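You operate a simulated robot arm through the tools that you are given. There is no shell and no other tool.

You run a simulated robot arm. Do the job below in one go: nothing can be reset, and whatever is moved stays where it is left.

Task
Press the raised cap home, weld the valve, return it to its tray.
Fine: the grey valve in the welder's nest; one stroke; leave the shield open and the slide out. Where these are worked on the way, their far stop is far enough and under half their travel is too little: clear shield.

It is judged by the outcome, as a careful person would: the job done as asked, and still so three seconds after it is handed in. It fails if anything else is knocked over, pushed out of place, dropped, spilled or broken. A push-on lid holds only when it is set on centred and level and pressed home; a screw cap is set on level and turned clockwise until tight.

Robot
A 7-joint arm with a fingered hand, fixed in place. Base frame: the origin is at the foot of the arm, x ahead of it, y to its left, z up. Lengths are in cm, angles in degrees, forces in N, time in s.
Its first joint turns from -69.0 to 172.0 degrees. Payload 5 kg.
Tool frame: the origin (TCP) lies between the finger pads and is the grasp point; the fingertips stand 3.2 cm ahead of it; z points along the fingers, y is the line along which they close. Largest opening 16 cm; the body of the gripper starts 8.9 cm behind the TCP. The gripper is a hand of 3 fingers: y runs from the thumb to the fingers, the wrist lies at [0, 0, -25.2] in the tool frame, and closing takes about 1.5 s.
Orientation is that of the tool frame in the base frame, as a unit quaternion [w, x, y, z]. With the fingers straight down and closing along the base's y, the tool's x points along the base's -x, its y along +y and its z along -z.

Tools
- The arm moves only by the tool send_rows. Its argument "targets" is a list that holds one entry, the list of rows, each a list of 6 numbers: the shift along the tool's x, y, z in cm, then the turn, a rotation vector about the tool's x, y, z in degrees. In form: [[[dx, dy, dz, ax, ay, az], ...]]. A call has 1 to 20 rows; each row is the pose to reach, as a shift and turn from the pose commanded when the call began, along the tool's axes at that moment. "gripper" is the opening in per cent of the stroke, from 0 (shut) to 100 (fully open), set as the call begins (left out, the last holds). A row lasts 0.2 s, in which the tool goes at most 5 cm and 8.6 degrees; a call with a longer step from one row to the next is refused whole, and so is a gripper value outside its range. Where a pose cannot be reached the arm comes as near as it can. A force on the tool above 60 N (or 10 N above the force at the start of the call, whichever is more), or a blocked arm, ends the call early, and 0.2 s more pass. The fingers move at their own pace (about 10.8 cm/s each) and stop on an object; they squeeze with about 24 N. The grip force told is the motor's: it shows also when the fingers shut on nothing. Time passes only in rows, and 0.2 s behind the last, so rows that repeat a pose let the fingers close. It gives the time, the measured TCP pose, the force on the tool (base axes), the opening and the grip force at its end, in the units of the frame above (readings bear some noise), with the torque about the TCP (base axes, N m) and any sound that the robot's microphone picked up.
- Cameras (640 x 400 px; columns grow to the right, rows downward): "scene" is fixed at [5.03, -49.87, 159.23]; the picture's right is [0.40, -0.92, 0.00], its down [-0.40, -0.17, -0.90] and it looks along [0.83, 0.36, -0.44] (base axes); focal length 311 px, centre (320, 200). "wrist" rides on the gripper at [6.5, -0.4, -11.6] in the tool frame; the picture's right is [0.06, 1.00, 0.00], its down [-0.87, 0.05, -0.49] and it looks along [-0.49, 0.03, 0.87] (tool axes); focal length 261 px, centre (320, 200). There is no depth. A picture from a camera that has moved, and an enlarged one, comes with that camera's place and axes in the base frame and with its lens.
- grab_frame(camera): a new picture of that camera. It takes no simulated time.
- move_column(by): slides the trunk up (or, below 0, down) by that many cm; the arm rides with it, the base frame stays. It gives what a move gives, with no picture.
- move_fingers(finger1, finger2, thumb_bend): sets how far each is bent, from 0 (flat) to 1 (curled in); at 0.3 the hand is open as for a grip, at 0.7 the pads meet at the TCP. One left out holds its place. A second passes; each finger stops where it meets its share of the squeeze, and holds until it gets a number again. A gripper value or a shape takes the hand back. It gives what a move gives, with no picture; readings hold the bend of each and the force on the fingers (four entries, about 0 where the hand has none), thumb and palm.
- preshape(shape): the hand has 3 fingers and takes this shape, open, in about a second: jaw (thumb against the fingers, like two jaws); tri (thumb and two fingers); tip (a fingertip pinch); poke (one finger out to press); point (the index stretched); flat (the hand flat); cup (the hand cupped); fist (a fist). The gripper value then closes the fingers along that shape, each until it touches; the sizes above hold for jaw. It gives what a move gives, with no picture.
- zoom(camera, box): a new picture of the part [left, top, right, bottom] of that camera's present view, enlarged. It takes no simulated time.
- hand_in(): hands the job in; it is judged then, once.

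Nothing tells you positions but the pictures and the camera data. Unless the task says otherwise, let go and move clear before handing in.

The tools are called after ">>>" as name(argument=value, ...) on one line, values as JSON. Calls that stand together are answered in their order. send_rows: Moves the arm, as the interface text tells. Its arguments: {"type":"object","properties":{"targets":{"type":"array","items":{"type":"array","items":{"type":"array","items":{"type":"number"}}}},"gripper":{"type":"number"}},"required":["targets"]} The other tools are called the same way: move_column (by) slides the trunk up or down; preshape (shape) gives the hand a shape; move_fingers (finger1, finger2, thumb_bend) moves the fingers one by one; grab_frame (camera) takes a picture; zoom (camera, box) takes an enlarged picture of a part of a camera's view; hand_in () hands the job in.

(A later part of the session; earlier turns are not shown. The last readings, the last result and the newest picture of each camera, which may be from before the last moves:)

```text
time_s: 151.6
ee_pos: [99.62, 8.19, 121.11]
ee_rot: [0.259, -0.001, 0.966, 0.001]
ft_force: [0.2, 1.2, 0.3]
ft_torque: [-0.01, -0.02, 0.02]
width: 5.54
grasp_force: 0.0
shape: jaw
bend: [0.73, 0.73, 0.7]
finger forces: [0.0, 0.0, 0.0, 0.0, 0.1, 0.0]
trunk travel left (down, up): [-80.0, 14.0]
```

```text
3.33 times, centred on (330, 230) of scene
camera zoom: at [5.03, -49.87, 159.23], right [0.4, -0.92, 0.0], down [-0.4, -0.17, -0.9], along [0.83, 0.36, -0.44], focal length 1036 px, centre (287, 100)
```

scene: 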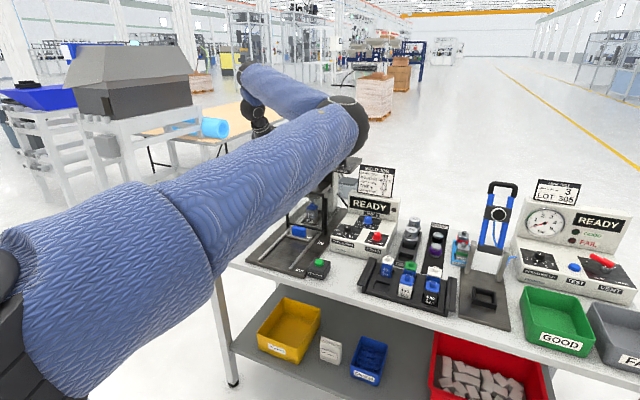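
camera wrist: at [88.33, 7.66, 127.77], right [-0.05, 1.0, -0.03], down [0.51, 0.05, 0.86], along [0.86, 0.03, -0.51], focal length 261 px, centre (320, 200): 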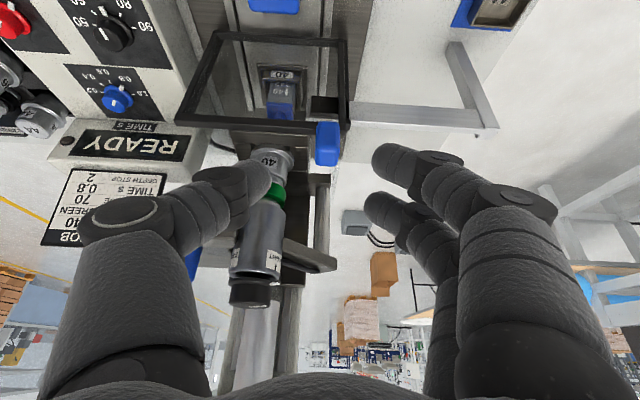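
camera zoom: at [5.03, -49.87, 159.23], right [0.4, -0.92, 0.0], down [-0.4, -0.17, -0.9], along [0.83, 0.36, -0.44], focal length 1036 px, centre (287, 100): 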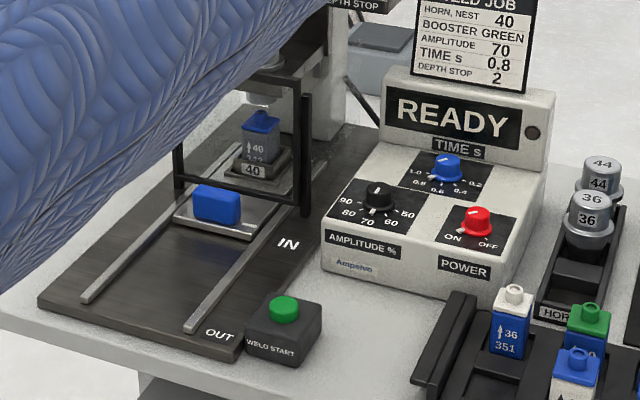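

All set: slide in, shield shut, stack tight, settings as on the card. I'll go to the WELD START button and line up the thumb over it.

>>> send_rows(targets=[[[2.4, -3.1, 0, 0, 4, 0], [4.7, -6.3, 0, 0, 8, 0], [7, -9.5, 0.2, 0, 13, 0], [9.4, -12.7, 0.4, 0, 18, 0], [11.7, -15.9, 0.6, 0, 22, 0], [14, -19, 0.8, 0, 26, 0], [16.3, -22.2, 1.1, 0, 30, 0]]])

>>> preshape(shape="poke")

>>> grab_frame(camera="wrist")

>>> zoom(camera="scene", box=[280, 190, 380, 300])

```text
time_s: 153.2
ee_pos: [85.94, -14.08, 112.18]
ee_rot: [-0.001, -0.001, 1.0, 0.001]
ft_force: [-0.4, -0.7, 0.4]
ft_torque: [0.02, -0.03, -0.01]
width: 5.57
grasp_force: 0.0
shape: jaw
bend: [0.73, 0.73, 0.7]
finger forces: [0.0, 0.1, 0.1, 0.0, 0.1, 0.0]
trunk travel left (down, up): [-80.0, 14.0]
```

```text
time_s: 154.1
ee_pos: [86.01, -14.08, 112.3]
ee_rot: [0.0, 0.0, 1.0, 0.001]
ft_force: [0.2, 0.5, 1.2]
ft_torque: [0.02, 0.02, 0.01]
width: 0.0
grasp_force: 0.1
shape: poke
bend: [1.0, 1.0, 0.46]
finger forces: [0.1, 0.0, 0.1, 0.0, 0.0, 0.0]
trunk travel left (down, up): [-80.0, 14.0]
```

```text
taken
camera wrist: at [79.44, -14.44, 123.7], right [-0.06, 1.0, 0.0], down [0.87, 0.05, 0.49], along [0.49, 0.03, -0.87], focal length 261 px, centre (320, 200)
```

wrist: 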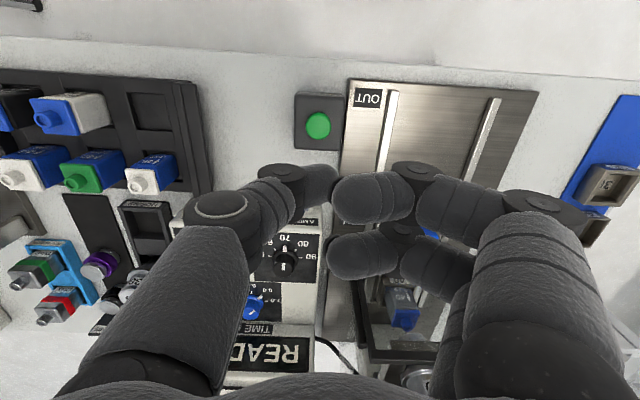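

```text
3.64 times, centred on (330, 245) of scene
camera zoom: at [5.03, -49.87, 159.23], right [0.4, -0.92, 0.0], down [-0.4, -0.17, -0.9], along [0.83, 0.36, -0.44], focal length 1130 px, centre (284, 36)
```

zoom: 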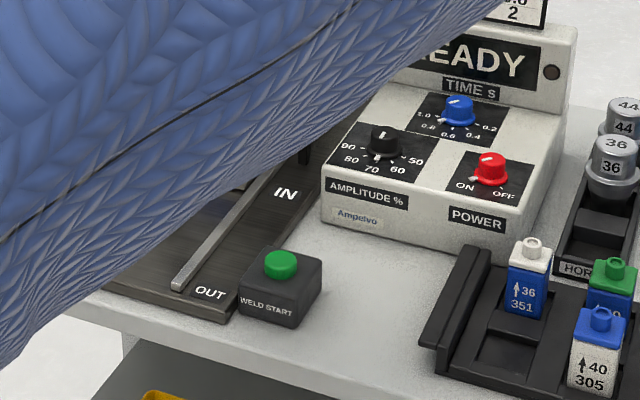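

The button top is at about (87.1, -14.2, 91.7). I'll lower the thumb to just above it.

>>> send_rows(targets=[[[-0.5, -0.25, 4, 0, 0, 0], [-1, -0.5, 8, 0, 0, 0], [-1, -0.5, 12, 0, 0, 0], [-1, -0.5, 15, 0, 0, 0], [-1, -0.5, 16.8, 0, 0, 0]]])

>>> zoom(camera="scene", box=[295, 235, 345, 285])

>>> zoom(camera="wrist", box=[240, 100, 400, 240])

```text
time_s: 155.3
ee_pos: [87.05, -13.93, 95.47]
ee_rot: [0.0, 0.0, 1.0, 0.001]
ft_force: [0.4, -0.4, 1.3]
ft_torque: [0.0, 0.02, 0.02]
width: 0.03
grasp_force: 0.1
shape: poke
bend: [1.0, 1.0, 0.46]
finger forces: [0.0, 0.1, 0.0, 0.0, 0.0, 0.0]
trunk travel left (down, up): [-80.0, 14.0]
```

```text
8.00 times, centred on (320, 260) of scene
camera zoom: at [5.03, -49.87, 159.23], right [0.4, -0.92, 0.0], down [-0.4, -0.17, -0.9], along [0.83, 0.36, -0.44], focal length 2485 px, centre (320, -280)
```

zoom: 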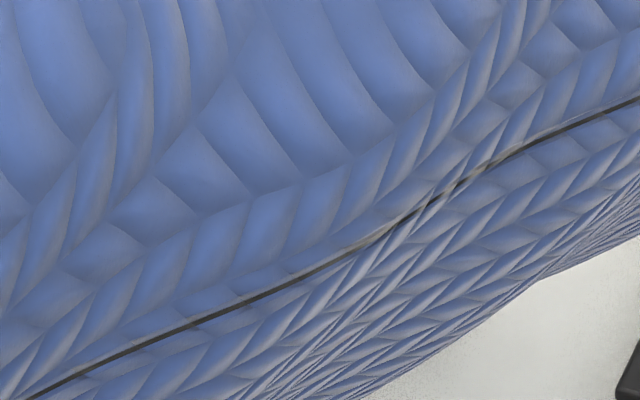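

```text
2.86 times, centred on (320, 170) of wrist
camera zoom: at [80.53, -14.51, 106.97], right [-0.06, 1.0, 0.0], down [0.87, 0.05, 0.49], along [0.49, 0.03, -0.87], focal length 745 px, centre (320, 286)
```

zoom: 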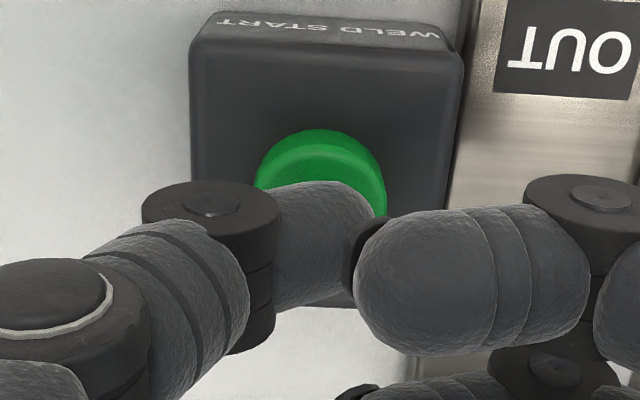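

The thumb tip is over the button. I'll shift slightly to -y and press down in small steps, watching the force and display.

>>> send_rows(targets=[[[0, -0.4, 0.4, 0, 0, 0], [0, -0.4, 0.7, 0, 0, 0], [0, -0.4, 0.9, 0, 0, 0], [0, -0.4, 1.1, 0, 0, 0], [0, -0.4, 1.25, 0, 0, 0]]])

>>> grab_frame(camera="scene")

```text
time_s: 156.5
ee_pos: [87.19, -14.53, 94.01]
ee_rot: [0.0, 0.0, 1.0, 0.001]
ft_force: [0.2, -1.5, 6.5]
ft_torque: [-0.02, -0.07, -0.01]
width: 0.0
grasp_force: 0.1
shape: poke
bend: [1.0, 1.0, 0.46]
finger forces: [0.1, 0.0, 0.0, 0.1, 5.8, 0.1]
trunk travel left (down, up): [-80.0, 14.0]
heard: click
```

```text
taken
```

scene: 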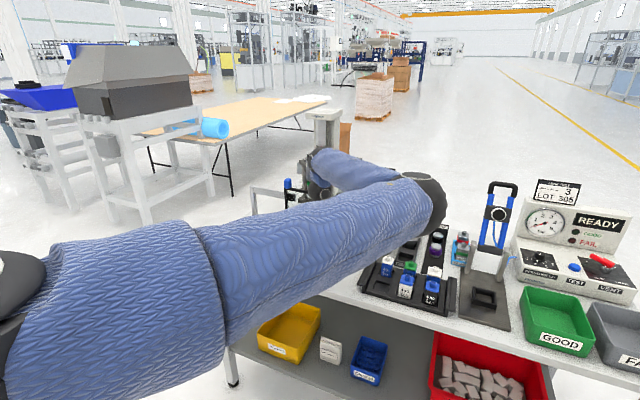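

A click was heard. I'll lift off the button and wait while watching the display and head.

>>> send_rows(targets=[[[0, 0, -0.6, 0, 0, 0], [0, 0, -1.5, 0, 0, 0], [0, 0, -3, 0, 0, 0], [0, 0, -5, 0, 0, 0]]])

>>> grab_frame(camera="wrist")

>>> grab_frame(camera="scene")

```text
time_s: 157.5
ee_pos: [86.98, -14.65, 99.05]
ee_rot: [-0.001, 0.0, 1.0, 0.0]
ft_force: [0.6, 0.2, 0.0]
ft_torque: [-0.01, -0.02, 0.02]
width: 0.0
grasp_force: 0.0
shape: poke
bend: [1.0, 1.0, 0.46]
finger forces: [0.1, 0.0, 0.0, 0.1, 0.0, 0.0]
trunk travel left (down, up): [-80.0, 14.0]
```

```text
taken
camera wrist: at [80.38, -15.05, 110.56], right [-0.06, 1.0, 0.0], down [0.87, 0.05, 0.49], along [0.49, 0.03, -0.87], focal length 261 px, centre (320, 200)
```

wrist: 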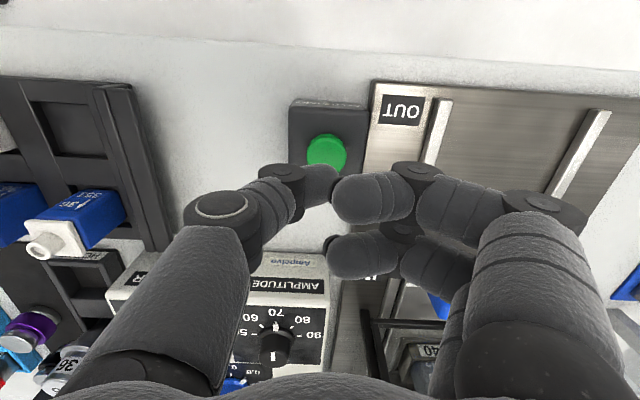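

```text
taken
```

scene: 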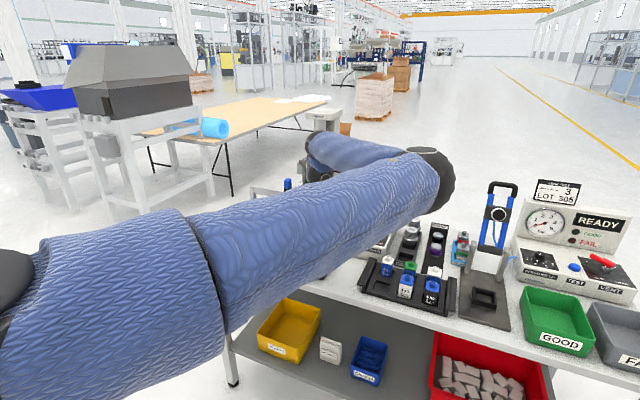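

The display is hidden; I'll rise and look at it.

>>> send_rows(targets=[[[1, 0.5, -4, 0, -5, 0], [2, 1, -8, 0, -10, 0], [3, 2, -12, 0, -15, 0], [4, 3, -16, 0, -20, 0], [5, 4, -20, 0, -25, 0], [6, 5, -23, 0, -30, 0]]])

>>> grab_frame(camera="wrist")

>>> grab_frame(camera="scene")

```text
time_s: 158.9
ee_pos: [81.12, -9.67, 122.33]
ee_rot: [0.26, 0.0, 0.966, 0.0]
ft_force: [-0.4, 0.3, -0.4]
ft_torque: [0.04, -0.01, -0.01]
width: 0.03
grasp_force: 0.1
shape: poke
bend: [1.0, 1.0, 0.46]
finger forces: [0.1, 0.0, 0.0, 0.0, 0.0, 0.1]
trunk travel left (down, up): [-80.0, 14.0]
```

```text
taken
camera wrist: at [69.69, -10.15, 129.06], right [-0.05, 1.0, -0.03], down [0.51, 0.05, 0.86], along [0.86, 0.03, -0.51], focal length 261 px, centre (320, 200)
```

wrist: 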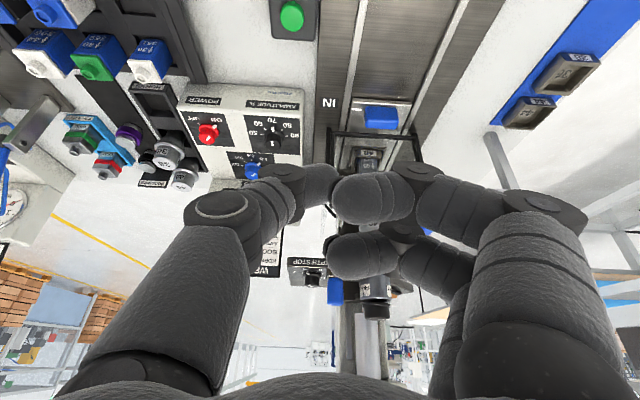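

```text
taken
```

scene: 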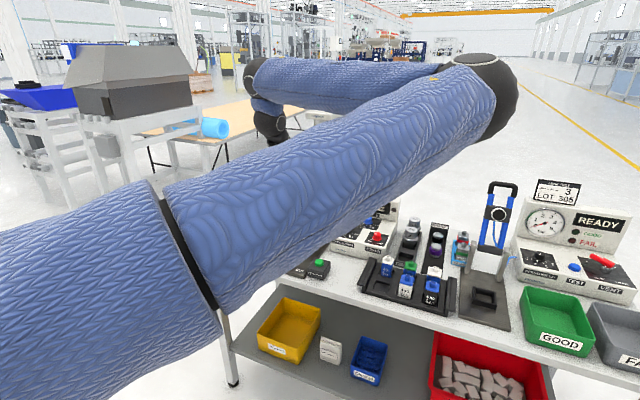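

>>> preshape(shape="jaw")

>>> grab_frame(camera="wrist")

>>> zoom(camera="wrist", box=[180, 80, 440, 340])

```text
time_s: 159.8
ee_pos: [81.35, -9.64, 122.33]
ee_rot: [0.258, 0.0, 0.966, 0.0]
ft_force: [-0.7, 0.1, -0.2]
ft_torque: [0.0, 0.01, 0.02]
width: 15.96
grasp_force: 0.1
shape: jaw
bend: [0.3, 0.3, 0.3]
finger forces: [0.0, 0.1, 0.0, 0.0, 0.1, 0.0]
trunk travel left (down, up): [-80.0, 14.0]
```

```text
taken
camera wrist: at [69.82, -10.23, 128.98], right [-0.05, 1.0, -0.03], down [0.51, 0.05, 0.86], along [0.86, 0.03, -0.51], focal length 261 px, centre (320, 200)
```

wrist: 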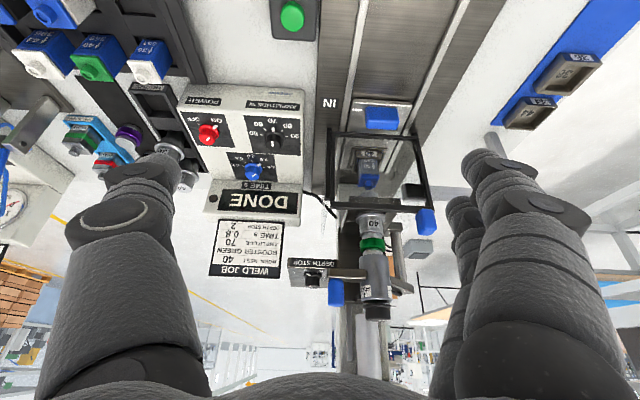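

```text
1.54 times, centred on (310, 210) of wrist
camera zoom: at [69.82, -10.23, 128.98], right [-0.05, 1.0, -0.03], down [0.51, 0.05, 0.86], along [0.86, 0.03, -0.51], focal length 401 px, centre (335, 185)
```

zoom: 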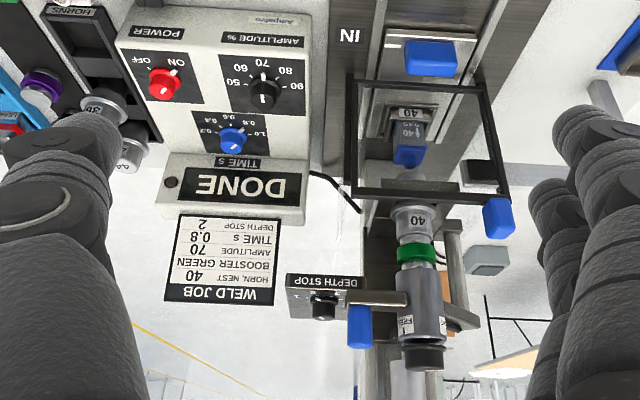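

The display reads DONE. Now I'll reopen the shield: approach its handle again, now at y≈8.5.

>>> send_rows(targets=[[[-2.5, 2.9, 1.7, 0, 0, 0], [-5.1, 5.9, 3.4, 0, 0, 0], [-7.6, 8.9, 5.1, 0, 0, 0], [-10.2, 11.9, 6.8, 0, 0, 0], [-12.7, 14.9, 8.5, 0, 0, 0], [-15.3, 17.9, 9.7, 0, 0, 0], [-17.3, 18.1, 10.2, 0, 0, 0]]], gripper=37)

>>> grab_frame(camera="wrist")

>>> zoom(camera="wrist", box=[200, 20, 400, 200])

```text
time_s: 161.4
ee_pos: [101.41, 8.32, 121.76]
ee_rot: [0.257, 0.0, 0.966, 0.001]
ft_force: [0.4, -0.2, 1.0]
ft_torque: [0.09, 0.04, 0.03]
width: 5.96
grasp_force: 0.1
shape: jaw
bend: [0.73, 0.73, 0.7]
finger forces: [0.0, 0.0, 0.1, 0.1, 0.0, 0.0]
trunk travel left (down, up): [-80.0, 14.0]
```

```text
taken
camera wrist: at [89.92, 7.85, 128.54], right [-0.05, 1.0, -0.03], down [0.51, 0.05, 0.86], along [0.86, 0.03, -0.51], focal length 261 px, centre (320, 200)
```

wrist: 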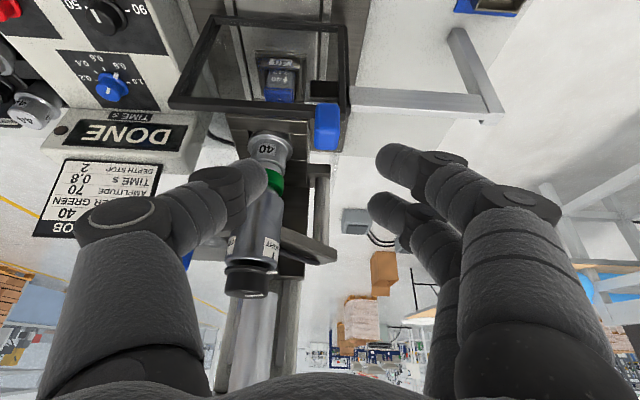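

```text
2.22 times, centred on (300, 110) of wrist
camera zoom: at [89.92, 7.85, 128.54], right [-0.05, 1.0, -0.03], down [0.51, 0.05, 0.86], along [0.86, 0.03, -0.51], focal length 579 px, centre (364, 400)
```

zoom: 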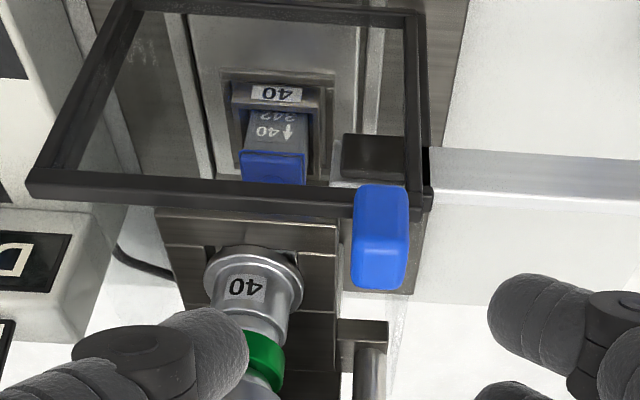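

Advancing along the fingers onto the shield handle and gripping it.

>>> send_rows(targets=[[[-0.3, 0.2, 3, 0, 0, 0], [-0.3, 0.3, 6, 0, 0, 0], [-0.3, 0.3, 9, 0, 0, 0], [-0.3, 0.3, 10.5, 0, 0, 0], [-0.3, 0.3, 11.4, 0, 0, 0]]])

>>> send_rows(targets=[[[0, 0, 0, 0, 0, 0], [0, 0, 0, 0, 0, 0], [0, 0, 0, 0, 0, 0], [0, 0, 0, 0, 0, 0], [0, 0, 0, 0, 0, 0]]], gripper=5)

>>> grab_frame(camera="wrist")

```text
time_s: 162.6
ee_pos: [107.19, 8.82, 111.91]
ee_rot: [0.258, -0.001, 0.966, 0.0]
ft_force: [-0.2, 0.3, 0.3]
ft_torque: [0.0, -0.01, 0.0]
width: 5.97
grasp_force: 0.1
shape: jaw
bend: [0.73, 0.73, 0.7]
finger forces: [0.1, 0.1, 0.0, 0.1, 0.1, 0.0]
trunk travel left (down, up): [-80.0, 14.0]
```

```text
time_s: 163.8
ee_pos: [107.35, 8.76, 111.92]
ee_rot: [0.258, 0.0, 0.966, 0.0]
ft_force: [0.1, 3.3, -2.7]
ft_torque: [0.06, 0.02, 0.0]
width: 1.81
grasp_force: 23.4
shape: jaw
bend: [0.72, 0.72, 0.7]
finger forces: [11.8, 12.0, 0.0, 0.1, 20.3, 0.1]
trunk travel left (down, up): [-80.0, 14.0]
```

```text
taken
camera wrist: at [95.78, 8.35, 118.66], right [-0.05, 1.0, -0.03], down [0.51, 0.05, 0.86], along [0.86, 0.03, -0.51], focal length 261 px, centre (320, 200)
```

wrist: 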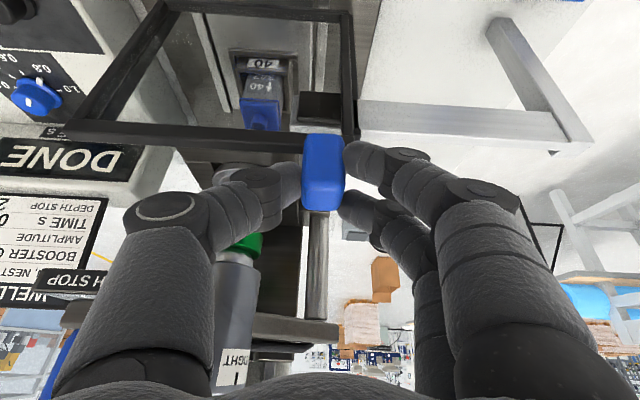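

Gripped. Now I'll slide the shield open toward +y, back to its open stop.

>>> send_rows(targets=[[[0, 1, 0, 0, 0, 0], [0, 2.5, 0, 0, 0, 0], [0, 4.5, 0, 0, 0, 0], [0, 6.5, 0, 0, 0, 0], [0, 8.5, 0, 0, 0, 0], [0, 10.5, 0, 0, 0, 0], [0, 12.5, 0, 0, 0, 0], [0, 14.5, 0, 0, 0, 0], [0, 16, 0, 0, 0, 0]]])

>>> send_rows(targets=[[[0, 0.5, 0, 0, 0, 0], [0, 1, 0, 0, 0, 0], [0, 1.4, 0, 0, 0, 0], [0, 1.8, 0, 0, 0, 0], [0, 2.2, 0, 0, 0, 0]]])

>>> grab_frame(camera="wrist")

```text
time_s: 165.8
ee_pos: [107.19, 25.04, 112.02]
ee_rot: [0.258, 0.0, 0.966, 0.0]
ft_force: [-3.8, -1.1, -16.3]
ft_torque: [-0.02, 0.22, 0.02]
width: 1.75
grasp_force: 24.3
shape: jaw
bend: [0.72, 0.72, 0.7]
finger forces: [10.1, 10.2, 0.0, 0.1, 21.1, 0.1]
trunk travel left (down, up): [-80.0, 14.0]
```

```text
time_s: 167.0
ee_pos: [107.26, 26.86, 112.09]
ee_rot: [0.258, 0.001, 0.966, 0.0]
ft_force: [-12.4, -16.0, -16.0]
ft_torque: [-0.23, 0.38, -0.33]
width: 1.72
grasp_force: 23.7
shape: jaw
bend: [0.72, 0.72, 0.7]
finger forces: [7.2, 7.3, 0.0, 0.1, 29.8, 0.0]
trunk travel left (down, up): [-80.0, 14.0]
```

```text
taken
camera wrist: at [95.82, 26.3, 118.81], right [-0.05, 1.0, -0.03], down [0.51, 0.05, 0.86], along [0.86, 0.03, -0.51], focal length 261 px, centre (320, 200)
```

wrist: 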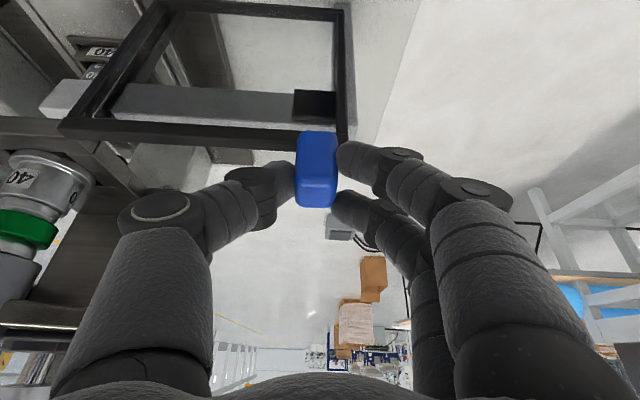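

The shield is back against its open stop (16 N). I'll let go and back off.

>>> send_rows(targets=[[[0, -0.3, 0, 0, 0, 0], [0, -0.3, 0, 0, 0, 0]]])

>>> send_rows(targets=[[[0, 0, 0, 0, 0, 0], [0, 0, 0, 0, 0, 0], [0, 0, 0, 0, 0, 0], [0, 0, -2, 0, 0, 0], [0, 0, -5, 0, 0, 0], [0, 0, -9, 0, 0, 0], [1, 0, -12, 0, 0, 0]]], gripper=40)

>>> grab_frame(camera="wrist")

>>> grab_frame(camera="scene")

```text
time_s: 167.6
ee_pos: [107.24, 26.77, 112.1]
ee_rot: [0.258, 0.0, 0.966, 0.0]
ft_force: [-9.8, -11.1, -15.7]
ft_torque: [-0.17, 0.32, -0.27]
width: 1.68
grasp_force: 24.5
shape: jaw
bend: [0.72, 0.72, 0.7]
finger forces: [8.3, 8.1, 0.1, 0.0, 27.3, 0.0]
trunk travel left (down, up): [-80.0, 14.0]
```

```text
time_s: 169.2
ee_pos: [100.3, 26.61, 121.92]
ee_rot: [0.259, 0.0, 0.966, 0.001]
ft_force: [0.1, -1.0, 0.4]
ft_torque: [0.05, 0.0, -0.01]
width: 6.35
grasp_force: 0.1
shape: jaw
bend: [0.73, 0.73, 0.7]
finger forces: [0.1, 0.0, 0.0, 0.1, 0.1, 0.1]
trunk travel left (down, up): [-80.0, 14.0]
```

```text
taken
camera wrist: at [88.81, 26.01, 128.63], right [-0.05, 1.0, -0.03], down [0.51, 0.05, 0.86], along [0.86, 0.03, -0.51], focal length 261 px, centre (320, 200)
```

wrist: 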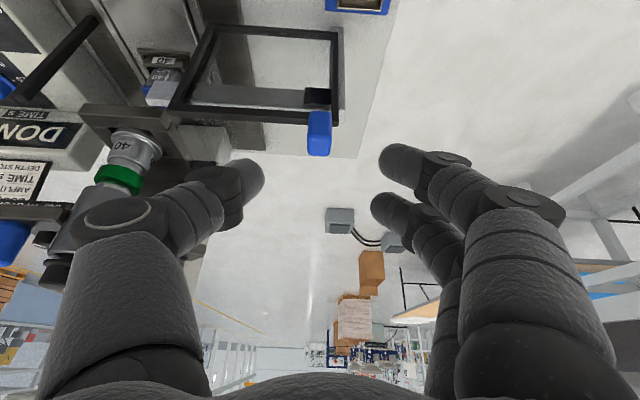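

```text
taken
```

scene: 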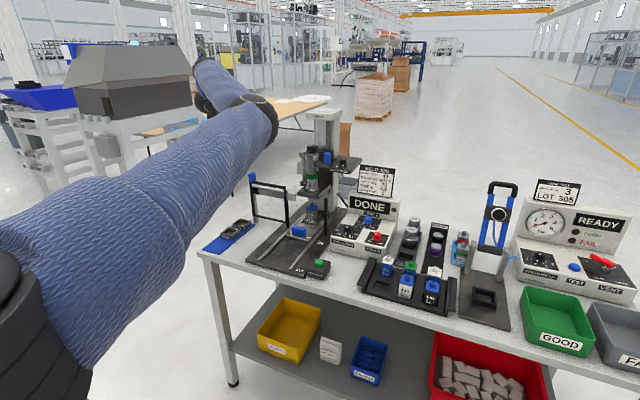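

The shield is open again and the display still says DONE. I'll zoom on the valve, then go for the slide handle.

>>> zoom(camera="scene", box=[295, 190, 335, 230])

>>> zoom(camera="scene", box=[240, 160, 340, 280])

```text
10.00 times, centred on (315, 210) of scene
camera zoom: at [5.03, -49.87, 159.23], right [0.4, -0.92, 0.0], down [-0.4, -0.17, -0.9], along [0.83, 0.36, -0.44], focal length 3107 px, centre (370, 100)
```

zoom: 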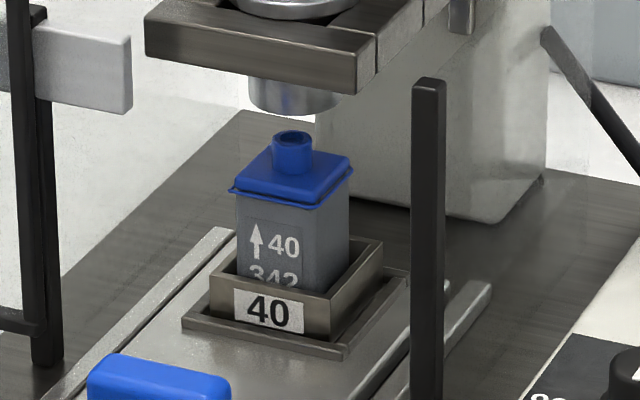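

```text
3.33 times, centred on (290, 220) of scene
camera zoom: at [5.03, -49.87, 159.23], right [0.4, -0.92, 0.0], down [-0.4, -0.17, -0.9], along [0.83, 0.36, -0.44], focal length 1036 px, centre (420, 133)
```

zoom: 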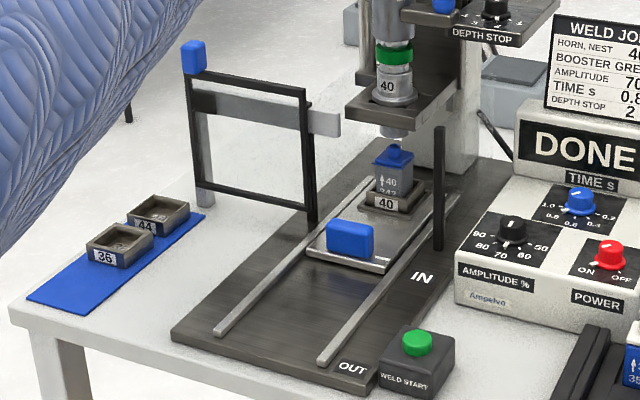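

A weld bead is visible around the cap's seam. Now I'll return to the slide handle, now at about x = 102.9.

>>> send_rows(targets=[[[1, -3.3, 0, 0, 6, 0], [2, -6.6, 0, 0, 12, 0], [3, -10, -0.2, 0, 18, 0], [4, -13.3, -0.4, 0, 24, 0], [4.7, -16.6, -0.5, 0, 30, 0]]], gripper=55)

>>> send_rows(targets=[[[-2, -2.5, 2.5, 0, 0, 0], [-4.5, -5.5, 5, 0, 0, 0], [-6.9, -8.1, 8, 0, 0, 0], [-6.9, -8.1, 12, 0, 0, 0]]])

>>> grab_frame(camera="wrist")

```text
time_s: 170.4
ee_pos: [95.89, 10.08, 119.89]
ee_rot: [-0.001, -0.001, 1.0, 0.001]
ft_force: [0.3, 0.1, 0.0]
ft_torque: [-0.02, 0.03, 0.01]
width: 8.73
grasp_force: 0.1
shape: jaw
bend: [0.72, 0.72, 0.7]
finger forces: [0.0, 0.1, 0.1, 0.0, 0.0, 0.1]
trunk travel left (down, up): [-80.0, 14.0]
```

```text
time_s: 171.4
ee_pos: [103.44, 1.91, 107.83]
ee_rot: [-0.001, 0.001, 1.0, 0.001]
ft_force: [-0.1, -0.4, 0.3]
ft_torque: [0.04, 0.01, -0.02]
width: 8.76
grasp_force: 0.0
shape: jaw
bend: [0.72, 0.72, 0.7]
finger forces: [0.0, 0.0, 0.0, 0.0, 0.0, 0.1]
trunk travel left (down, up): [-80.0, 14.0]
```

```text
taken
camera wrist: at [96.85, 1.47, 119.41], right [-0.06, 1.0, 0.0], down [0.87, 0.05, 0.49], along [0.49, 0.03, -0.87], focal length 261 px, centre (320, 200)
```

wrist: 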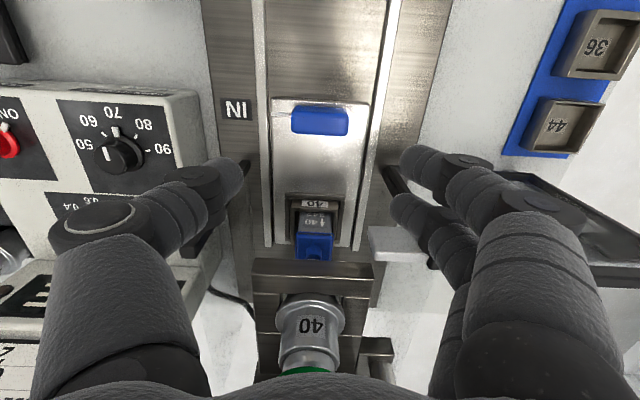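

>>> send_rows(targets=[[[0.2, 0, 4, 0, 0, 0], [0.4, 0, 8, 0, 0, 0], [0.4, 0, 11, 0, 0, 0], [0.4, 0, 13, 0, 0, 0], [0.4, 0, 14.4, 0, 0, 0]]])

>>> send_rows(targets=[[[0, 0, 0, 0, 0, 0], [0, 0, 0, 0, 0, 0], [0, 0, 0, 0, 0, 0], [0, 0, 0, 0, 0, 0], [0, 0, 0, 0, 0, 0]]], gripper=20)

>>> grab_frame(camera="wrist")

```text
time_s: 172.6
ee_pos: [102.51, 2.22, 93.69]
ee_rot: [-0.001, -0.001, 1.0, 0.0]
ft_force: [-0.1, -0.3, 0.4]
ft_torque: [-0.03, 0.01, -0.03]
width: 8.78
grasp_force: 0.0
shape: jaw
bend: [0.72, 0.72, 0.7]
finger forces: [0.0, 0.0, 0.0, 0.1, 0.1, 0.0]
trunk travel left (down, up): [-80.0, 14.0]
```

```text
time_s: 173.8
ee_pos: [102.55, 2.04, 93.68]
ee_rot: [0.0, 0.0, 1.0, 0.0]
ft_force: [-1.3, -8.5, -1.9]
ft_torque: [-0.06, 0.06, 0.23]
width: 3.69
grasp_force: 23.6
shape: jaw
bend: [0.71, 0.73, 0.7]
finger forces: [0.5, 13.8, 0.0, 0.0, 22.8, 0.0]
trunk travel left (down, up): [-80.0, 14.0]
```

```text
taken
camera wrist: at [95.94, 1.59, 105.2], right [-0.06, 1.0, 0.0], down [0.87, 0.05, 0.49], along [0.49, 0.03, -0.87], focal length 261 px, centre (320, 200)
```

wrist: 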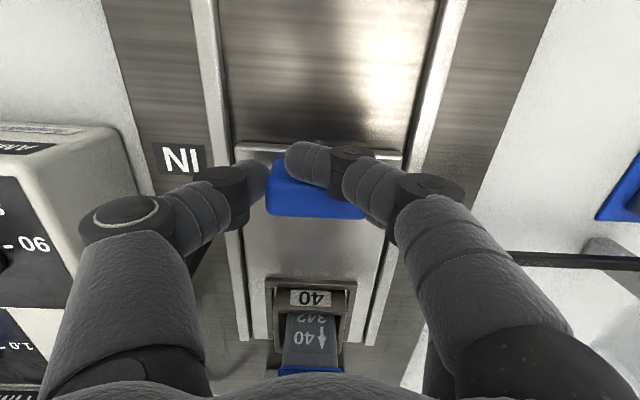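

One finger slipped in front of the handle. I'll reopen, shift 0.6 cm forward and grip again.

>>> send_rows(targets=[[[0, 0, 0, 0, 0, 0], [0, 0, 0, 0, 0, 0], [0, 0, 0, 0, 0, 0], [0, 0, 0, 0, 0, 0], [-0.3, 0, 0, 0, 0, 0], [-0.6, 0, 0.2, 0, 0, 0], [-0.6, 0, 0.2, 0, 0, 0]]], gripper=55)

>>> send_rows(targets=[[[0, 0, 0, 0, 0, 0], [0, 0, 0, 0, 0, 0], [0, 0, 0, 0, 0, 0], [0, 0, 0, 0, 0, 0], [0, 0, 0, 0, 0, 0]]], gripper=20)

>>> grab_frame(camera="wrist")

```text
time_s: 175.4
ee_pos: [103.03, 2.13, 93.54]
ee_rot: [0.0, 0.0, 1.0, 0.001]
ft_force: [-0.3, -0.1, 0.1]
ft_torque: [-0.02, 0.01, 0.02]
width: 8.75
grasp_force: 0.0
shape: jaw
bend: [0.72, 0.72, 0.7]
finger forces: [0.0, 0.0, 0.0, 0.0, 0.0, 0.0]
trunk travel left (down, up): [-80.0, 14.0]
```

```text
time_s: 176.6
ee_pos: [103.1, 2.21, 93.56]
ee_rot: [-0.001, 0.0, 1.0, 0.001]
ft_force: [-0.6, -3.0, -1.8]
ft_torque: [-0.06, 0.01, 0.03]
width: 5.34
grasp_force: 24.4
shape: jaw
bend: [0.73, 0.73, 0.7]
finger forces: [10.3, 10.3, 0.1, 0.1, 22.9, 0.0]
trunk travel left (down, up): [-80.0, 14.0]
```

```text
taken
camera wrist: at [96.61, 1.68, 105.0], right [-0.06, 1.0, 0.0], down [0.87, 0.05, 0.49], along [0.49, 0.03, -0.87], focal length 261 px, centre (320, 200)
```

wrist: 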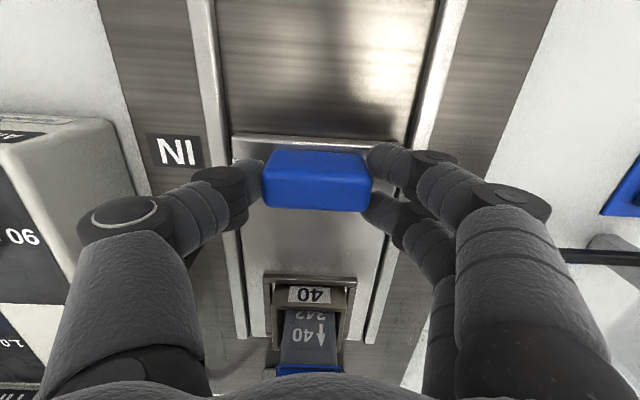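

Now all three digits hold the handle. I'll pull the slide out along -x to its stop.

>>> send_rows(targets=[[[1, 0, 0, 0, 0, 0], [2.5, 0, 0, 0, 0, 0], [4.5, 0, 0, 0, 0, 0], [6.5, 0, 0, 0, 0, 0], [8.5, 0, 0, 0, 0, 0], [10.5, 0, 0, 0, 0, 0], [12.5, 0, 0, 0, 0, 0], [14.5, 0, 0, 0, 0, 0], [16.5, 0, 0, 0, 0, 0], [18, 0, 0, 0, 0, 0]]])

>>> send_rows(targets=[[[0.4, 0, 0, 0, 0, 0], [0.8, 0, 0, 0, 0, 0], [1.2, 0, 0, 0, 0, 0], [1.5, 0, 0, 0, 0, 0]]])

>>> grab_frame(camera="wrist")

>>> grab_frame(camera="scene")

```text
time_s: 178.8
ee_pos: [85.13, 2.17, 93.4]
ee_rot: [-0.001, -0.001, 1.0, 0.001]
ft_force: [0.8, 2.8, -4.1]
ft_torque: [0.11, 0.0, 0.06]
width: 5.29
grasp_force: 23.8
shape: jaw
bend: [0.73, 0.73, 0.7]
finger forces: [12.8, 12.9, 0.1, 0.0, 22.0, 0.1]
trunk travel left (down, up): [-80.0, 14.0]
```

```text
time_s: 179.8
ee_pos: [84.02, 2.01, 93.48]
ee_rot: [0.0, 0.0, 1.0, 0.0]
ft_force: [28.9, 2.8, -5.3]
ft_torque: [0.22, -0.61, 0.12]
width: 5.27
grasp_force: 23.7
shape: jaw
bend: [0.73, 0.73, 0.7]
finger forces: [8.7, 16.0, 0.0, 0.0, 20.8, 0.0]
trunk travel left (down, up): [-80.0, 14.0]
```

```text
taken
camera wrist: at [77.47, 1.55, 105.04], right [-0.06, 1.0, 0.0], down [0.87, 0.05, 0.49], along [0.49, 0.03, -0.87], focal length 261 px, centre (320, 200)
```

wrist: 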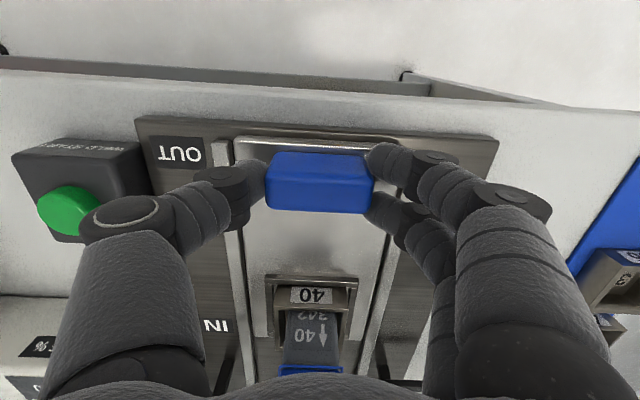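

```text
taken
```

scene: 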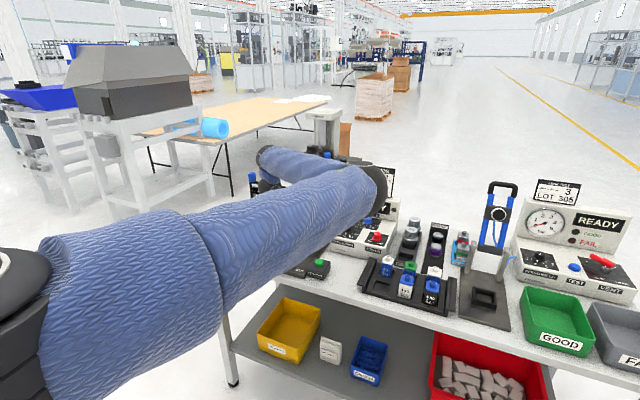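

The slide is fully out against its stop (29 N). I'll release it and lift; then check the fingertip-pinch shape, since the valve must go between neighbours in the tray.

>>> send_rows(targets=[[[-0.4, 0, 0, 0, 0, 0], [-0.4, 0, 0, 0, 0, 0]]])

>>> send_rows(targets=[[[0, 0, 0, 0, 0, 0], [0, 0, 0, 0, 0, 0], [0, 0, 0, 0, 0, 0], [0, 0, 0, 0, 0, 0], [0, 0, -2, 0, 0, 0], [0, 0, -6, 0, 0, 0], [0, 0, -10, 0, 0, 0], [0, 0, -14, 0, 0, 0], [0, 0, -18, 0, 0, 0]]], gripper=55)

>>> grab_frame(camera="scene")

>>> preshape(shape="tip")

>>> grab_frame(camera="wrist")

```text
time_s: 180.4
ee_pos: [84.15, 2.07, 93.51]
ee_rot: [-0.001, 0.0, 1.0, -0.001]
ft_force: [11.8, 2.0, -0.5]
ft_torque: [0.18, -0.25, 0.11]
width: 5.23
grasp_force: 23.8
shape: jaw
bend: [0.73, 0.73, 0.7]
finger forces: [11.9, 14.6, 0.0, 0.0, 21.6, 0.0]
trunk travel left (down, up): [-80.0, 14.0]
```

```text
time_s: 182.4
ee_pos: [83.93, 1.84, 111.46]
ee_rot: [0.0, 0.0, 1.0, 0.0]
ft_force: [-1.2, 0.1, -1.1]
ft_torque: [-0.02, -0.03, 0.0]
width: 8.75
grasp_force: 0.2
shape: jaw
bend: [0.72, 0.72, 0.7]
finger forces: [0.1, 0.0, 0.0, 0.0, 0.1, 0.1]
trunk travel left (down, up): [-80.0, 14.0]
```

```text
taken
```

scene: 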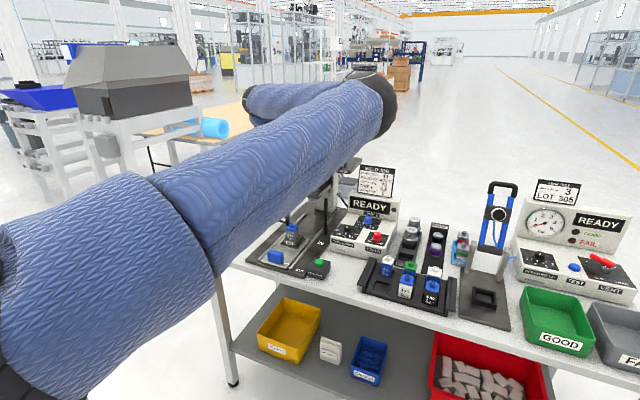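

```text
time_s: 183.3
ee_pos: [83.99, 1.81, 111.39]
ee_rot: [0.001, 0.0, 1.0, 0.0]
ft_force: [0.2, -0.7, -0.7]
ft_torque: [-0.03, 0.01, 0.0]
width: 15.99
grasp_force: 0.1
shape: tip
bend: [0.3, 0.3, 0.3]
finger forces: [0.0, 0.0, 0.0, 0.1, 0.0, 0.0]
trunk travel left (down, up): [-80.0, 14.0]
```

```text
taken
camera wrist: at [77.49, 1.4, 122.85], right [-0.06, 1.0, 0.0], down [0.87, 0.05, 0.49], along [0.49, 0.03, -0.87], focal length 261 px, centre (320, 200)
```

wrist: 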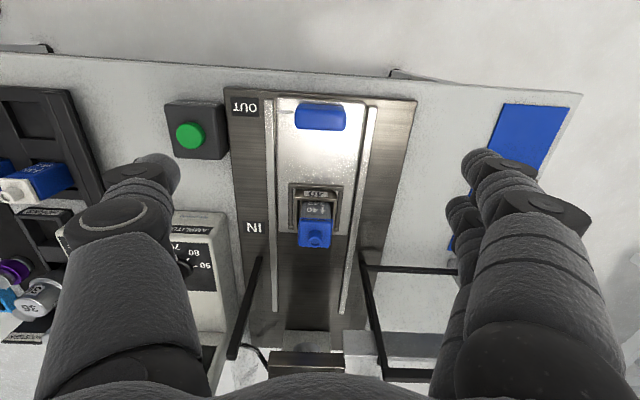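

The display has returned to READY with the slide out. I'll close the tip shape to about valve width to see its profile.

>>> send_rows(targets=[[[0, 0, 0, 0, 0, 0], [0, 0, 0, 0, 0, 0], [0, 0, 0, 0, 0, 0], [0, 0, 0, 0, 0, 0], [0, 0, 0, 0, 0, 0]]], gripper=30)

>>> grab_frame(camera="wrist")

>>> preshape(shape="tri")

>>> send_rows(targets=[[[0, 0, 0, 0, 0, 0], [0, 0, 0, 0, 0, 0], [0, 0, 0, 0, 0, 0], [0, 0, 0, 0, 0, 0], [0, 0, 0, 0, 0, 0]]], gripper=30)

>>> grab_frame(camera="wrist")

```text
time_s: 184.5
ee_pos: [84.04, 1.87, 111.38]
ee_rot: [0.0, 0.0, 1.0, -0.001]
ft_force: [0.1, 0.7, 1.0]
ft_torque: [-0.01, 0.01, 0.01]
width: 4.87
grasp_force: 0.0
shape: tip
bend: [0.73, 0.73, 0.7]
finger forces: [0.0, 0.0, 0.1, 0.1, 0.0, 0.0]
trunk travel left (down, up): [-80.0, 14.0]
```

```text
taken
camera wrist: at [77.52, 1.39, 122.85], right [-0.06, 1.0, 0.0], down [0.87, 0.05, 0.49], along [0.49, 0.03, -0.87], focal length 261 px, centre (320, 200)
```

wrist: 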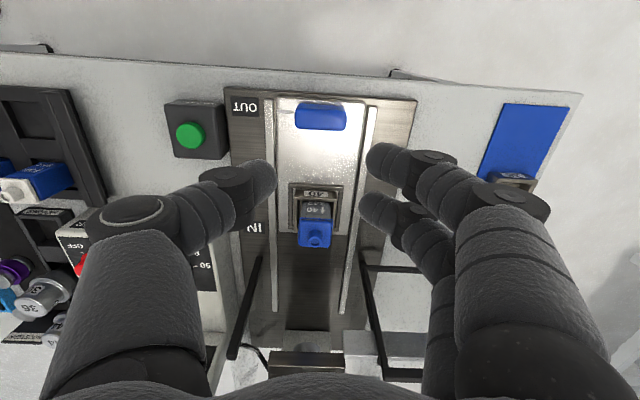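

```text
time_s: 185.4
ee_pos: [84.02, 1.77, 111.2]
ee_rot: [0.0, 0.0, 1.0, 0.0]
ft_force: [0.6, -0.3, 0.5]
ft_torque: [0.0, -0.01, 0.02]
width: 15.97
grasp_force: 0.2
shape: tri
bend: [0.3, 0.3, 0.3]
finger forces: [0.0, 0.0, 0.1, 0.0, 0.0, 0.0]
trunk travel left (down, up): [-80.0, 14.0]
```

```text
time_s: 186.6
ee_pos: [84.1, 1.89, 111.26]
ee_rot: [0.0, -0.001, 1.0, 0.0]
ft_force: [0.6, -0.6, -0.6]
ft_torque: [-0.01, 0.02, 0.03]
width: 4.86
grasp_force: 0.0
shape: tri
bend: [0.73, 0.73, 0.7]
finger forces: [0.0, 0.1, 0.1, 0.1, 0.0, 0.0]
trunk travel left (down, up): [-80.0, 14.0]
```

```text
taken
camera wrist: at [77.52, 1.39, 122.85], right [-0.06, 1.0, 0.0], down [0.87, 0.05, 0.49], along [0.49, 0.03, -0.87], focal length 261 px, centre (320, 200)
```

wrist: 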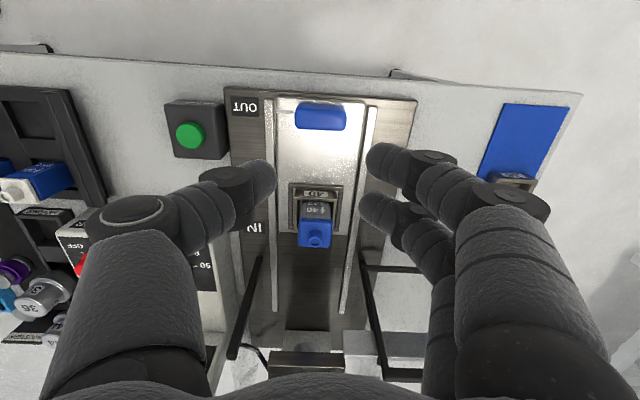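

All shapes close alike, so I need to know the spacing in the tray well. I'll move above the tray and look straight down at the empty slot and its neighbours.

>>> send_rows(targets=[[[0, -4, -2, 0, 0, 0], [0, -8, -4, 0, 0, 0], [0, -12.5, -5, 0, 0, 0], [0, -17, -5, 0, 0, 0], [0, -21.5, -5, 0, 0, 0], [0, -26, -5, 0, 0, 0], [0, -30.5, -5, 0, 0, 0], [0, -35, -5, 0, 0, 0], [0, -39, -5, 0, 0, 0]]], gripper=60)

>>> preshape(shape="jaw")

>>> grab_frame(camera="wrist")

>>> grab_frame(camera="scene")

```text
time_s: 188.6
ee_pos: [84.21, -36.79, 116.05]
ee_rot: [0.001, -0.002, 1.0, 0.001]
ft_force: [-0.1, -0.9, -0.4]
ft_torque: [0.03, 0.0, -0.02]
width: 9.55
grasp_force: 0.1
shape: tri
bend: [0.71, 0.71, 0.7]
finger forces: [0.0, 0.0, 0.0, 0.0, 0.1, 0.0]
trunk travel left (down, up): [-80.0, 14.0]
```

```text
time_s: 189.5
ee_pos: [84.22, -36.86, 116.12]
ee_rot: [-0.001, 0.001, 1.0, 0.002]
ft_force: [-0.4, 0.1, -0.6]
ft_torque: [0.04, 0.01, -0.02]
width: 15.98
grasp_force: 0.1
shape: jaw
bend: [0.3, 0.3, 0.3]
finger forces: [0.0, 0.0, 0.0, 0.0, 0.0, 0.0]
trunk travel left (down, up): [-80.0, 14.0]
```

```text
taken
camera wrist: at [77.63, -37.28, 127.67], right [-0.06, 1.0, 0.0], down [0.87, 0.05, 0.49], along [0.49, 0.03, -0.87], focal length 261 px, centre (320, 200)
```

wrist: 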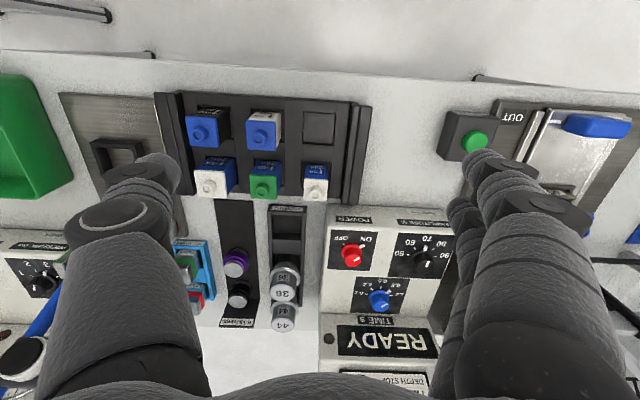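

```text
taken
```

scene: 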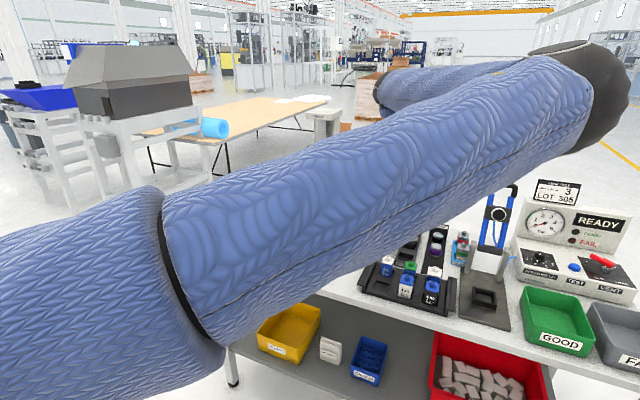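

>>> zoom(camera="wrist", box=[150, 80, 390, 220])

>>> zoom(camera="wrist", box=[230, 90, 370, 210])

```text
2.67 times, centred on (270, 150) of wrist
camera zoom: at [77.63, -37.28, 127.67], right [-0.06, 1.0, 0.0], down [0.87, 0.05, 0.49], along [0.49, 0.03, -0.87], focal length 695 px, centre (453, 333)
```

zoom: 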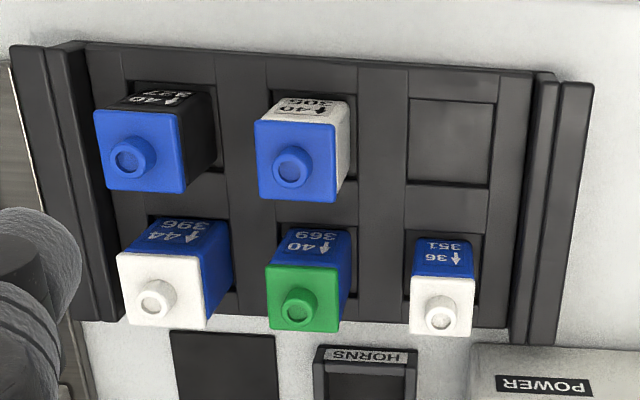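

```text
3.33 times, centred on (300, 150) of wrist
camera zoom: at [77.63, -37.28, 127.67], right [-0.06, 1.0, 0.0], down [0.87, 0.05, 0.49], along [0.49, 0.03, -0.87], focal length 869 px, centre (387, 367)
```

zoom: 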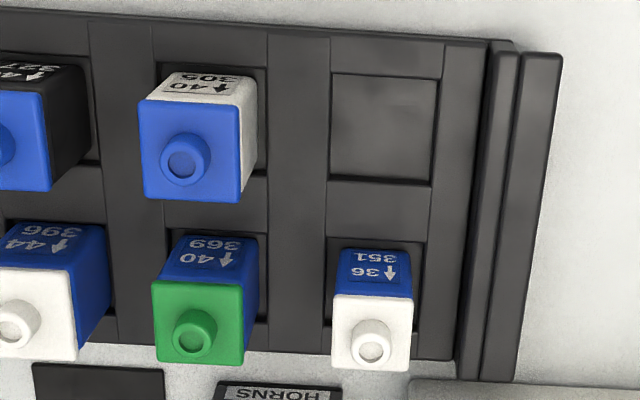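

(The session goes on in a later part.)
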